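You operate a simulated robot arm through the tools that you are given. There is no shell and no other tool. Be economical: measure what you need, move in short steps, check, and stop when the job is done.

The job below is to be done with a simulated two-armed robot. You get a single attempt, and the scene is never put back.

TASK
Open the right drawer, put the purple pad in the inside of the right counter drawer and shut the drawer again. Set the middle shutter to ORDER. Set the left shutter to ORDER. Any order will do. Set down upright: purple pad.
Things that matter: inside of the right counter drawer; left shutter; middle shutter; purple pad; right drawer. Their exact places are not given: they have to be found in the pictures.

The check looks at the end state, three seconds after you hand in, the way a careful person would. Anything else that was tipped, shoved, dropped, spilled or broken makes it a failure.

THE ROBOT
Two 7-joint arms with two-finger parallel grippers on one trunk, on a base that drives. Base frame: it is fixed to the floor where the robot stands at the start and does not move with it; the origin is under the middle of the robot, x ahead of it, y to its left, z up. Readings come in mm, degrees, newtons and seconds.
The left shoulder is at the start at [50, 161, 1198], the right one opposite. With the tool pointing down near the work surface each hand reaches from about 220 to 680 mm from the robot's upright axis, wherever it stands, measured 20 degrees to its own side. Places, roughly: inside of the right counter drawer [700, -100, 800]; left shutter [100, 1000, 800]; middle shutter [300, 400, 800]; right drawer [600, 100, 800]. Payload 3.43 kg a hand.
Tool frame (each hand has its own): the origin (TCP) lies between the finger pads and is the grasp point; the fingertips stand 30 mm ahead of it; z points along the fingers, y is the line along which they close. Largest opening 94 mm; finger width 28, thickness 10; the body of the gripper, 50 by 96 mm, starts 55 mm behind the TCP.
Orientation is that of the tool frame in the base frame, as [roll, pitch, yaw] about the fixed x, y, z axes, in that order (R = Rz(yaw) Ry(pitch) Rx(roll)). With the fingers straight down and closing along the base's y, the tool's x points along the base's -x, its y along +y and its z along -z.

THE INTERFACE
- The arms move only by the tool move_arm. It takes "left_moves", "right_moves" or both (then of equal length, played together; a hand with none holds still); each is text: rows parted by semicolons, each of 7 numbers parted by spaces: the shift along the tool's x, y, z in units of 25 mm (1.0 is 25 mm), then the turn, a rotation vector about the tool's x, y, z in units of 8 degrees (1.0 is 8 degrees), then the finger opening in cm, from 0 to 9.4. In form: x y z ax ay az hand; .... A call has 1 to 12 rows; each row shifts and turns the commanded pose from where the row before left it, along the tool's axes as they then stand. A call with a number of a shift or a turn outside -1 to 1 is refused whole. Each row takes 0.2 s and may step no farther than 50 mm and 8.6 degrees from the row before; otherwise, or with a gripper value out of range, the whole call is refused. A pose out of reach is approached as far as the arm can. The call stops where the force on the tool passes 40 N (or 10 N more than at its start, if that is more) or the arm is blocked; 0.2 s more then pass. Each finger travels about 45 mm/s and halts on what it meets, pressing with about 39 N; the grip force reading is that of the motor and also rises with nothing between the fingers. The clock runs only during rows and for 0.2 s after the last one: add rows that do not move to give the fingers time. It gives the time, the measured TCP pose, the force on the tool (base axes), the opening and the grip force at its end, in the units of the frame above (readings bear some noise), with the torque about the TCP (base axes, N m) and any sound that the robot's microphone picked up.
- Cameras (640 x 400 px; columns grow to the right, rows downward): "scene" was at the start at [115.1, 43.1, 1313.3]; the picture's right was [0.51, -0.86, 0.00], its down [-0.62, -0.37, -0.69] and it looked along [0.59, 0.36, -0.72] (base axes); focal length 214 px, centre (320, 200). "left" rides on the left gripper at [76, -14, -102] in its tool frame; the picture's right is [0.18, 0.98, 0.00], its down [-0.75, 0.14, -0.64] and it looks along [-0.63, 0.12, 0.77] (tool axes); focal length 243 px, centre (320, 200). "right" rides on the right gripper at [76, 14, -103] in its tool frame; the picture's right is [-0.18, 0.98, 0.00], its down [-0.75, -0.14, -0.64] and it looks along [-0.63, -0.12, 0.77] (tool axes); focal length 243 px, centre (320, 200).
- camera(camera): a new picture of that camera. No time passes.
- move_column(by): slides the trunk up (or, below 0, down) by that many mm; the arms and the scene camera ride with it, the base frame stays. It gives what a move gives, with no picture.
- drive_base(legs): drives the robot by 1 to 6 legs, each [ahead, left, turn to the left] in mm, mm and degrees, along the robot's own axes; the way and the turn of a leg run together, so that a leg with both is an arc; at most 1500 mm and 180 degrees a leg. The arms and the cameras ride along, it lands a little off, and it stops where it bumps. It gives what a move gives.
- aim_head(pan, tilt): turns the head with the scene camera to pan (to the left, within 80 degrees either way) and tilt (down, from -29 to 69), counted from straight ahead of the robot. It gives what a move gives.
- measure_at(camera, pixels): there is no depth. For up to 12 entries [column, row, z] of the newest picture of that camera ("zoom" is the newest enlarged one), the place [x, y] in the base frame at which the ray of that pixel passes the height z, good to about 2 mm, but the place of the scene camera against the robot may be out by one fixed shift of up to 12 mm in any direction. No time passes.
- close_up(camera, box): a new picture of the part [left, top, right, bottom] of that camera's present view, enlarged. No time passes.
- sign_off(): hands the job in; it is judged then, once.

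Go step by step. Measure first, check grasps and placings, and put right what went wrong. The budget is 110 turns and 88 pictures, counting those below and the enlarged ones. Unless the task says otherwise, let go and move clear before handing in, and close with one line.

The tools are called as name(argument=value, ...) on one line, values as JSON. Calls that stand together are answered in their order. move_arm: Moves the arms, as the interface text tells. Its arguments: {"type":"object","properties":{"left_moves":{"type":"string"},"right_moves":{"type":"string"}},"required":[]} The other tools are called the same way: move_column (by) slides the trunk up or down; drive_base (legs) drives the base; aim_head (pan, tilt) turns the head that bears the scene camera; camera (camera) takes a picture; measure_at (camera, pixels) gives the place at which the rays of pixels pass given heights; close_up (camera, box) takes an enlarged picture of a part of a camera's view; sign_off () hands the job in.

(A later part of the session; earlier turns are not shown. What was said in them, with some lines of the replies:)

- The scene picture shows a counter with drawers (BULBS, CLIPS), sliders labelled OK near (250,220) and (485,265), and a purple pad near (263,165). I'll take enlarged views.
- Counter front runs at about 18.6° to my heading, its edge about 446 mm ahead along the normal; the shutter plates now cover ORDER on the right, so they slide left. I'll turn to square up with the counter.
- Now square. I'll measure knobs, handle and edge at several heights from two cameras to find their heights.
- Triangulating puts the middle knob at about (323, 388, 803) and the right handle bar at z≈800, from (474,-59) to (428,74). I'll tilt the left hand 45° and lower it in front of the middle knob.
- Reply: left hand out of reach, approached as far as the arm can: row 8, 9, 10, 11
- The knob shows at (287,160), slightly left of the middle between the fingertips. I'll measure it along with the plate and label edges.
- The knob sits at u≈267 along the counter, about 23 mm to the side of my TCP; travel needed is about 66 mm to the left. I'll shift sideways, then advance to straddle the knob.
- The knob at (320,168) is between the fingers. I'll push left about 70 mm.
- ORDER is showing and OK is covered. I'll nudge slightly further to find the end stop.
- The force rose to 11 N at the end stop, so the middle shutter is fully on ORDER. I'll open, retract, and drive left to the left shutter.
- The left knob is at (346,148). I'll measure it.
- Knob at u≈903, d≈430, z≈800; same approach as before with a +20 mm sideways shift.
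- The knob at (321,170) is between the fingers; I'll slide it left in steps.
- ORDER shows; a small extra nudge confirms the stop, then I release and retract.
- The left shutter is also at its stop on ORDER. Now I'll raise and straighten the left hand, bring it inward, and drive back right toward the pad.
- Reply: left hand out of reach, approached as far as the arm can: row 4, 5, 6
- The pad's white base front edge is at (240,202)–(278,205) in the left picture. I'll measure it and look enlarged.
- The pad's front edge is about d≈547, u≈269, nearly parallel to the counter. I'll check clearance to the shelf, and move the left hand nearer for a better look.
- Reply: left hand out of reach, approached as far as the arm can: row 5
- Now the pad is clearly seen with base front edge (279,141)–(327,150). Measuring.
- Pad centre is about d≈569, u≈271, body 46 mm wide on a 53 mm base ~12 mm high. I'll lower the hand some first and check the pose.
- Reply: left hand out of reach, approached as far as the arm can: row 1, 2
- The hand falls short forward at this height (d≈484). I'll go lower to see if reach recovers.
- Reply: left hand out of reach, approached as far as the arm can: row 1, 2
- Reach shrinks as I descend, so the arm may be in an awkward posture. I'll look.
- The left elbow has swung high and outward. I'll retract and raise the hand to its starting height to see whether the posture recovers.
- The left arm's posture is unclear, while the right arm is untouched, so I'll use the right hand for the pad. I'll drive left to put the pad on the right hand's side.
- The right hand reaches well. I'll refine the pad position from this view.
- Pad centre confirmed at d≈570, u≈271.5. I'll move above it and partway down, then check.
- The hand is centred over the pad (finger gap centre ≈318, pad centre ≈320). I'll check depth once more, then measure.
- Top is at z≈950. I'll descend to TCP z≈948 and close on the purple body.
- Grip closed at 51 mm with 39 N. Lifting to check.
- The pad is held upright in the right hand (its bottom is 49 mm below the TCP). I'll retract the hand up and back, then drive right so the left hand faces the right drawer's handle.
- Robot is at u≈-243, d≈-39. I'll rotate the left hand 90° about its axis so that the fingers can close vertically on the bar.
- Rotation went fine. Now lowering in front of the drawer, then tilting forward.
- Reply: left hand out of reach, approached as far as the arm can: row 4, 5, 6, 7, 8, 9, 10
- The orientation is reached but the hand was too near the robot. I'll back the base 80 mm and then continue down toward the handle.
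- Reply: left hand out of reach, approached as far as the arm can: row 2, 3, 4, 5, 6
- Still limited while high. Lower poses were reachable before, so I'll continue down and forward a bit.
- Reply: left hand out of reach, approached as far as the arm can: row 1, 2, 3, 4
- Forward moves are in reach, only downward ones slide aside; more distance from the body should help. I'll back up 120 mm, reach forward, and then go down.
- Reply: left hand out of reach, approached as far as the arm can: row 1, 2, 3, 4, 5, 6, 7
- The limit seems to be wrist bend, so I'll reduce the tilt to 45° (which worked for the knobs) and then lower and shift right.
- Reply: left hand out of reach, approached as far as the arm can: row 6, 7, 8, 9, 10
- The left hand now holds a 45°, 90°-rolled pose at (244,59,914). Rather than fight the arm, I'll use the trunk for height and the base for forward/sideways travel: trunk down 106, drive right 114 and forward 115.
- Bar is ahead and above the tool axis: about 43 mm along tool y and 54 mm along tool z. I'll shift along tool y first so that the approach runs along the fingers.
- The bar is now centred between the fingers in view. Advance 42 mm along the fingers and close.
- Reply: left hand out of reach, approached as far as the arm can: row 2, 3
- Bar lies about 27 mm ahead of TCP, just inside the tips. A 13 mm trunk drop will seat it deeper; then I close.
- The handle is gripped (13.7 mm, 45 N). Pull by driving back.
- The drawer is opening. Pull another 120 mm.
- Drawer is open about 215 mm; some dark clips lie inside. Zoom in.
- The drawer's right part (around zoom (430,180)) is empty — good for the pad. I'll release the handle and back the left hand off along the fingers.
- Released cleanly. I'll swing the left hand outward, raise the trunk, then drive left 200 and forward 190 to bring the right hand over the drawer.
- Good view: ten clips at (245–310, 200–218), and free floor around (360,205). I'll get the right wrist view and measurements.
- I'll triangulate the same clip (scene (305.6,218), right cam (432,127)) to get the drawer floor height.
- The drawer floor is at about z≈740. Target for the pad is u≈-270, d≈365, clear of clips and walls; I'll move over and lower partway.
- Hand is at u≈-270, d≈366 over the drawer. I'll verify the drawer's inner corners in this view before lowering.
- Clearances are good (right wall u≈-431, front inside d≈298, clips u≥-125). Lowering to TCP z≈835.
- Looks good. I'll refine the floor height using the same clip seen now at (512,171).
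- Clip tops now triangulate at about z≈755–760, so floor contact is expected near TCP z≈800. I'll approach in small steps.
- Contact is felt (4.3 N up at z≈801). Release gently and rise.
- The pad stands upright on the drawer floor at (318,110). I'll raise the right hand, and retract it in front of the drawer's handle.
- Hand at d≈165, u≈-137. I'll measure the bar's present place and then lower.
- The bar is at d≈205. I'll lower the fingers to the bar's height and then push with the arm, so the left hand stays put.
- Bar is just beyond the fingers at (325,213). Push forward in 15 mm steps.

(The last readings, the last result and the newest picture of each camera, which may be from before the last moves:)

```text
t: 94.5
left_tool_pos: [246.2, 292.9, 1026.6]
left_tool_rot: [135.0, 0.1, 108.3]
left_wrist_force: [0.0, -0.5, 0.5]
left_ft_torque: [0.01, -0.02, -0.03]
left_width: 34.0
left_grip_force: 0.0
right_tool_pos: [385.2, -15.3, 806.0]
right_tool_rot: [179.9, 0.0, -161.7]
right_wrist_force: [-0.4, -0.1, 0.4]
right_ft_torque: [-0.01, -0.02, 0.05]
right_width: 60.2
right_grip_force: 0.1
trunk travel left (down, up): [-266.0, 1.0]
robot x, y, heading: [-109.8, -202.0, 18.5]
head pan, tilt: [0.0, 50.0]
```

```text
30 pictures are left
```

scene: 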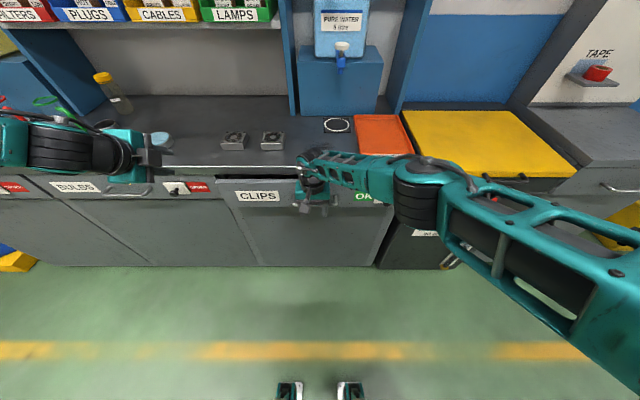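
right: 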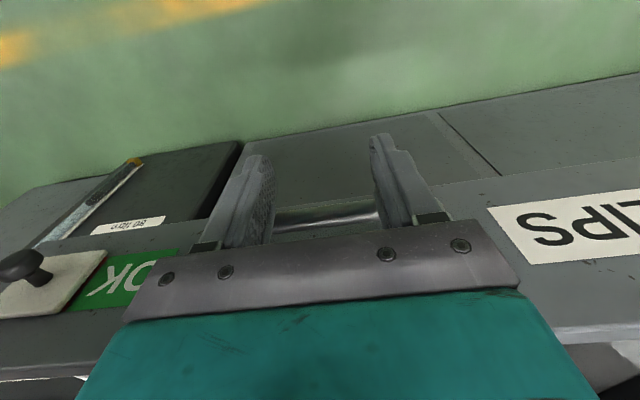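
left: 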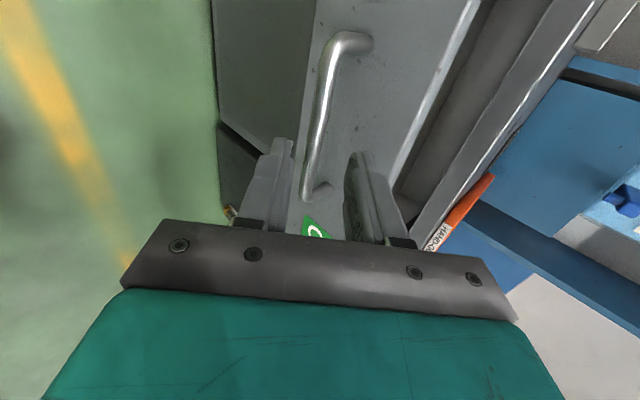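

Drawer is nearly closed (TCP d≈361). Continue in smaller steps until resistance.

move_arm(right_moves="-.4 0 0 0 0 0 6;-.4 0 0 0 0 0 6;-.4 0 0 0 0 0 6;-.3 0 0 0 0 0 6;-.2 0 0 0 0 0 6;-.2 0 0 0 0 0 6;-.1 0 0 0 0 0 6;0 0 0 0 0 0 6")

close_up(camera="scene", box=[200, 130, 440, 280])

```text
t: 96.3
left_tool_pos: [247.1, 292.9, 1025.7]
left_tool_rot: [134.9, 0.0, 108.3]
left_wrist_force: [0.2, 0.2, -0.1]
left_ft_torque: [0.02, -0.01, 0.01]
left_width: 33.8
left_grip_force: 0.1
right_tool_pos: [398.3, -12.4, 808.8]
right_tool_rot: [180.0, 0.0, -161.8]
right_wrist_force: [-0.7, -0.7, 0.1]
right_ft_torque: [-0.04, 0.01, 0.0]
right_width: 60.1
right_grip_force: 0.1
right hand out of reach, approached as far as the arm can: row 2, 3, 4, 5, 6
trunk travel left (down, up): [-266.0, 1.0]
robot x, y, heading: [-109.1, -202.6, 18.3]
head pan, tilt: [0.0, 50.0]
```

```text
2.67 times, centred on (320, 205) of scene
```

zoom: 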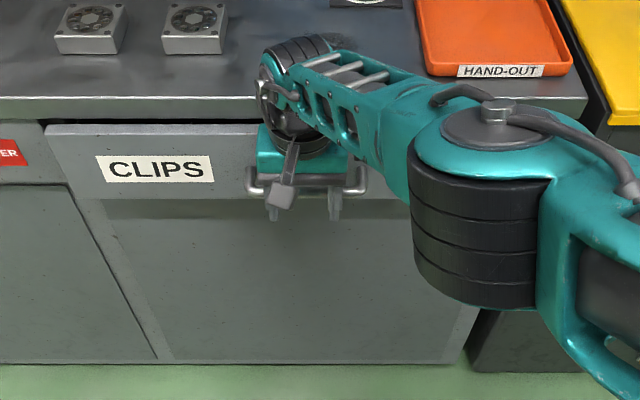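

The arm's reach ends at d≈374. Only ~37 mm remain, so I'll drive the base forward gently.

drive_base(legs=[[28, 0, 0]])

close_up(camera="scene", box=[200, 130, 440, 280])

```text
t: 97.2
left_tool_pos: [273.8, 301.3, 1026.5]
left_tool_rot: [135.1, -0.1, 108.3]
left_wrist_force: [0.2, 1.0, -0.4]
left_ft_torque: [0.0, -0.02, -0.01]
left_width: 34.2
left_grip_force: 0.1
right_tool_pos: [426.2, -3.7, 809.7]
right_tool_rot: [-180.0, 0.2, -161.9]
right_wrist_force: [-0.5, -0.1, 0.8]
right_ft_torque: [0.0, 0.01, -0.03]
right_width: 60.1
right_grip_force: 0.0
trunk travel left (down, up): [-266.0, 1.0]
robot x, y, heading: [-81.3, -194.6, 18.3]
head pan, tilt: [0.0, 50.0]
```

```text
2.67 times, centred on (320, 205) of scene
```

zoom: 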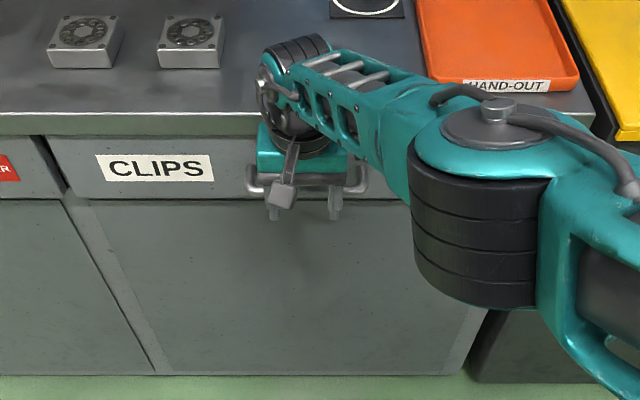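

Almost closed (TCP d≈403, about 8 mm left). Drive 10 more.

drive_base(legs=[[10, 0, 0]])

close_up(camera="scene", box=[200, 130, 440, 280])

```text
t: 98.1
left_tool_pos: [281.9, 305.0, 1026.1]
left_tool_rot: [135.0, -0.1, 108.2]
left_wrist_force: [0.5, -0.4, -0.1]
left_ft_torque: [0.01, 0.02, 0.03]
left_width: 33.9
left_grip_force: 0.1
right_tool_pos: [425.0, -0.6, 808.4]
right_tool_rot: [179.9, -1.4, -161.3]
right_wrist_force: [-1.4, -1.9, 0.3]
right_ft_torque: [0.01, 0.04, 0.03]
right_width: 59.6
right_grip_force: 0.1
trunk travel left (down, up): [-266.0, 1.0]
robot x, y, heading: [-75.2, -187.2, 17.9]
head pan, tilt: [0.0, 50.0]
stopped in leg 1: the force on the tool passed its limit (the readings are from after the stop); the commanded pose is now the measured one
```

```text
2.67 times, centred on (320, 205) of scene
```

zoom: 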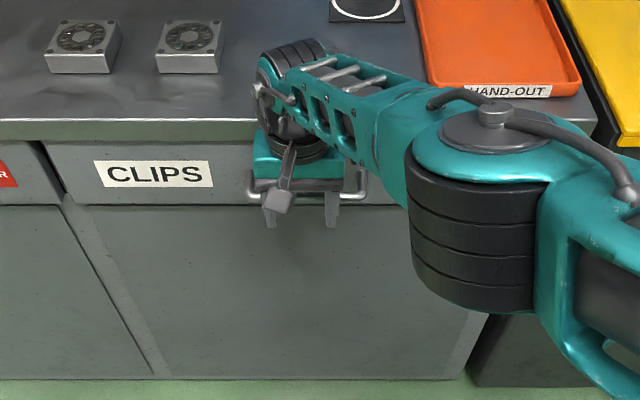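

The force limit tripped, so the drawer has met its stop. I'll back the hand off by driving back and check that it is flush.

drive_base(legs=[[-150, 0, 0]])

move_arm(right_moves="0 0 -1 0 0 0 6;0 0 -1 0 0 0 6;0 0 -1 0 0 0 6;0 0 -1 0 0 0 6;0 0 -1 0 0 0 6;0 0 -1 0 0 0 6;1 -.5 -1 0 0 0 6;1 -.5 -1 0 0 0 6;1 -.5 -1 0 0 0 6;1 -.5 -1 0 0 0 6")

camera(camera="scene")

camera(camera="right")

```text
t: 99.5
left_tool_pos: [138.8, 257.9, 1026.3]
left_tool_rot: [135.0, 0.0, 108.3]
left_wrist_force: [-0.3, 0.6, -0.9]
left_ft_torque: [0.0, 0.01, 0.01]
left_width: 34.0
left_grip_force: 0.0
right_tool_pos: [283.9, -47.3, 808.5]
right_tool_rot: [-179.9, -1.4, -161.3]
right_wrist_force: [-0.9, -0.1, 0.6]
right_ft_torque: [0.01, -0.03, 0.0]
right_width: 59.9
right_grip_force: 0.0
trunk travel left (down, up): [-266.0, 1.0]
robot x, y, heading: [-217.8, -235.4, 18.2]
head pan, tilt: [0.0, 50.0]
```

```text
t: 101.7
left_tool_pos: [140.1, 258.4, 1025.9]
left_tool_rot: [135.0, 0.0, 108.3]
left_wrist_force: [-0.5, 0.0, 0.2]
left_ft_torque: [-0.02, -0.02, 0.01]
left_width: 34.6
left_grip_force: 0.0
right_tool_pos: [329.4, -29.2, 961.7]
right_tool_rot: [179.9, -1.3, -161.2]
right_wrist_force: [0.4, 0.0, 0.0]
right_ft_torque: [0.01, 0.0, 0.0]
right_width: 59.9
right_grip_force: 0.1
right hand out of reach, approached as far as the arm can: row 1, 2, 3, 4, 5, 6, 7, 8, 9, 10
trunk travel left (down, up): [-266.0, 1.0]
robot x, y, heading: [-218.5, -236.7, 18.1]
head pan, tilt: [0.0, 50.0]
```

```text
26 pictures are left
```

scene: 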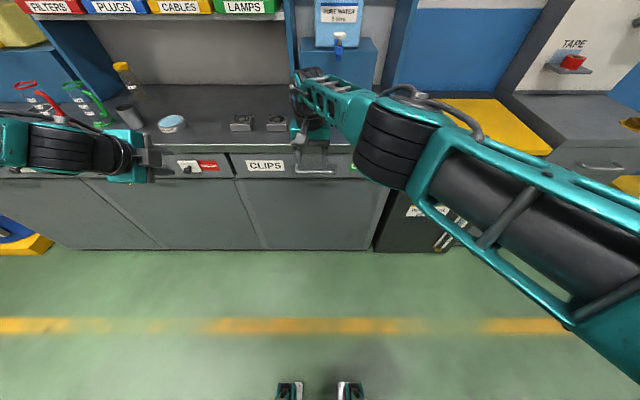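

```text
25 pictures are left
```

right: 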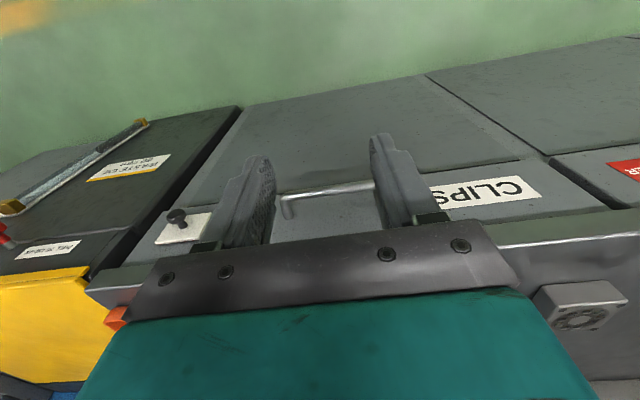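

The drawer looks shut. I'll back off further for an unobstructed view and verify the handle's depth.

measure_at(camera="right", pixels=[[284, 199, 800], [374, 184, 800]])

drive_base(legs=[[-250, 0, 0]])

camera(camera="scene")

```text
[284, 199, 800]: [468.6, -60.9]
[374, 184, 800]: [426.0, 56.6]
```

```text
t: 103.5
left_tool_pos: [-102.1, 179.9, 1027.6]
left_tool_rot: [134.9, 0.1, 108.7]
left_wrist_force: [0.2, 0.5, 1.1]
left_ft_torque: [-0.03, 0.01, 0.02]
left_width: 33.7
left_grip_force: 0.2
right_tool_pos: [89.3, -106.5, 962.0]
right_tool_rot: [180.0, -1.5, -161.1]
right_wrist_force: [-0.4, -0.5, 0.7]
right_ft_torque: [0.0, -0.03, 0.05]
right_width: 59.8
right_grip_force: 0.0
trunk travel left (down, up): [-266.0, 1.0]
robot x, y, heading: [-456.0, -311.3, 18.6]
head pan, tilt: [0.0, 50.0]
```

```text
24 pictures are left
```

scene: 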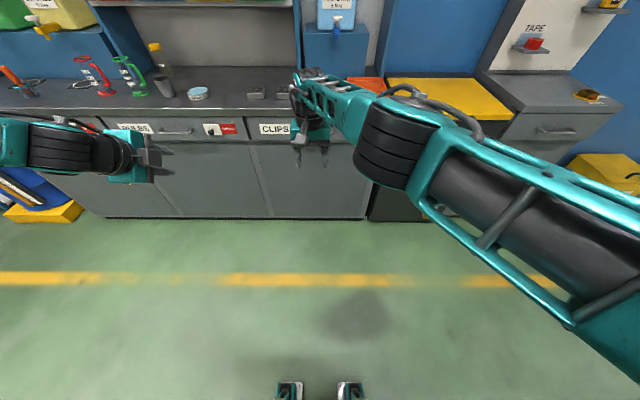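

The handle reads d≈424 versus 430 originally, so the drawer may be some millimetres open. I'll move the right arm aside and look closely, comparing with the middle drawer.

move_arm(right_moves="0 -1 -.5 0 0 0 6;0 -1 -.5 0 0 0 6;0 -1 -.5 0 0 0 6;0 -1 -.5 0 0 0 6;0 -1 -.5 0 0 0 6;0 -1 -.5 0 0 0 6;0 -1 -.5 0 0 0 6;0 -1 -.5 0 0 0 6")

aim_head(pan=0, tilt=35)

close_up(camera="scene", box=[180, 160, 420, 310])

```text
t: 105.3
left_tool_pos: [-101.3, 180.0, 1027.6]
left_tool_rot: [135.0, 0.0, 108.7]
left_wrist_force: [-0.3, 0.1, 0.3]
left_ft_torque: [0.0, 0.0, 0.01]
left_width: 33.8
left_grip_force: 0.1
right_tool_pos: [157.0, -291.4, 1061.9]
right_tool_rot: [-180.0, -1.2, -161.0]
right_wrist_force: [-0.7, 0.2, -0.4]
right_ft_torque: [-0.04, -0.02, -0.03]
right_width: 60.0
right_grip_force: 0.1
trunk travel left (down, up): [-266.0, 1.0]
robot x, y, heading: [-459.2, -315.7, 18.8]
head pan, tilt: [0.0, 50.0]
```

```text
t: 106.0
left_tool_pos: [-100.9, 181.0, 1026.2]
left_tool_rot: [135.0, -0.1, 108.7]
left_wrist_force: [0.0, -0.9, 0.0]
left_ft_torque: [-0.02, 0.0, 0.01]
left_width: 34.2
left_grip_force: 0.1
right_tool_pos: [157.0, -292.2, 1061.8]
right_tool_rot: [-180.0, -1.4, -161.0]
right_wrist_force: [0.1, 0.5, 0.1]
right_ft_torque: [-0.03, 0.05, 0.01]
right_width: 60.1
right_grip_force: 0.1
trunk travel left (down, up): [-266.0, 1.0]
robot x, y, heading: [-455.5, -311.5, 18.8]
head pan, tilt: [0.0, 35.0]
```

```text
2.67 times, centred on (300, 235) of scene
```

zoom: 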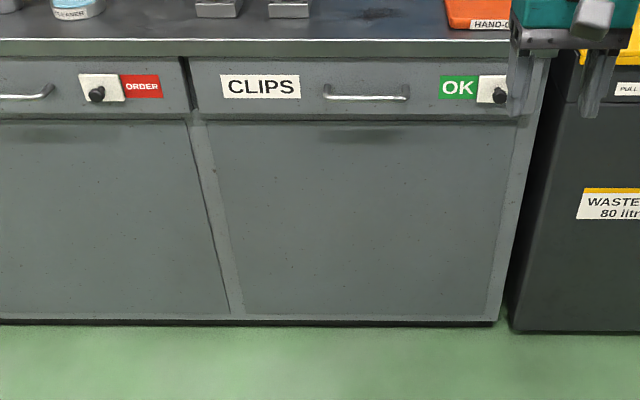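

close_up(camera="scene", box=[220, 170, 284, 210])

measure_at(camera="scene", pixels=[[302, 197.5, 800], [333, 198, 800], [182, 197, 800], [198, 196.5, 800], [216, 196, 803], [367, 196.5, 803]])

```text
10.00 times, centred on (252, 190) of scene
```

zoom: 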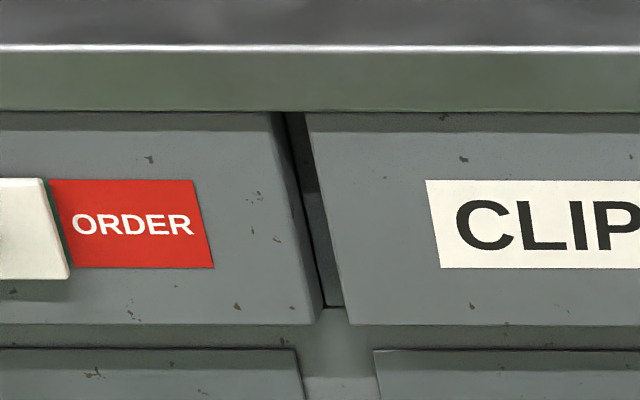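

```text
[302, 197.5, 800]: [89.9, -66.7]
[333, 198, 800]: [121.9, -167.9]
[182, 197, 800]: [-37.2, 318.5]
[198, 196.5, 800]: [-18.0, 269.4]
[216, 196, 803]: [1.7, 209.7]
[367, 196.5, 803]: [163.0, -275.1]
```

The seam view shows the right drawer flush with the middle one (bottom edges at y≈324 and 326 in a 10× view). The final push met a hard stop. Both shutters were left at their ORDER stops, the pad was standing upright when I released it, and both hands are clear, so I'm handing in.

sign_off()

```text
The job is handed in.
```

I put the purple pad upright in the right drawer, shut the drawer, set the middle and left shutters to ORDER, and handed the job in. I couldn't see the pad once the drawer was shut.
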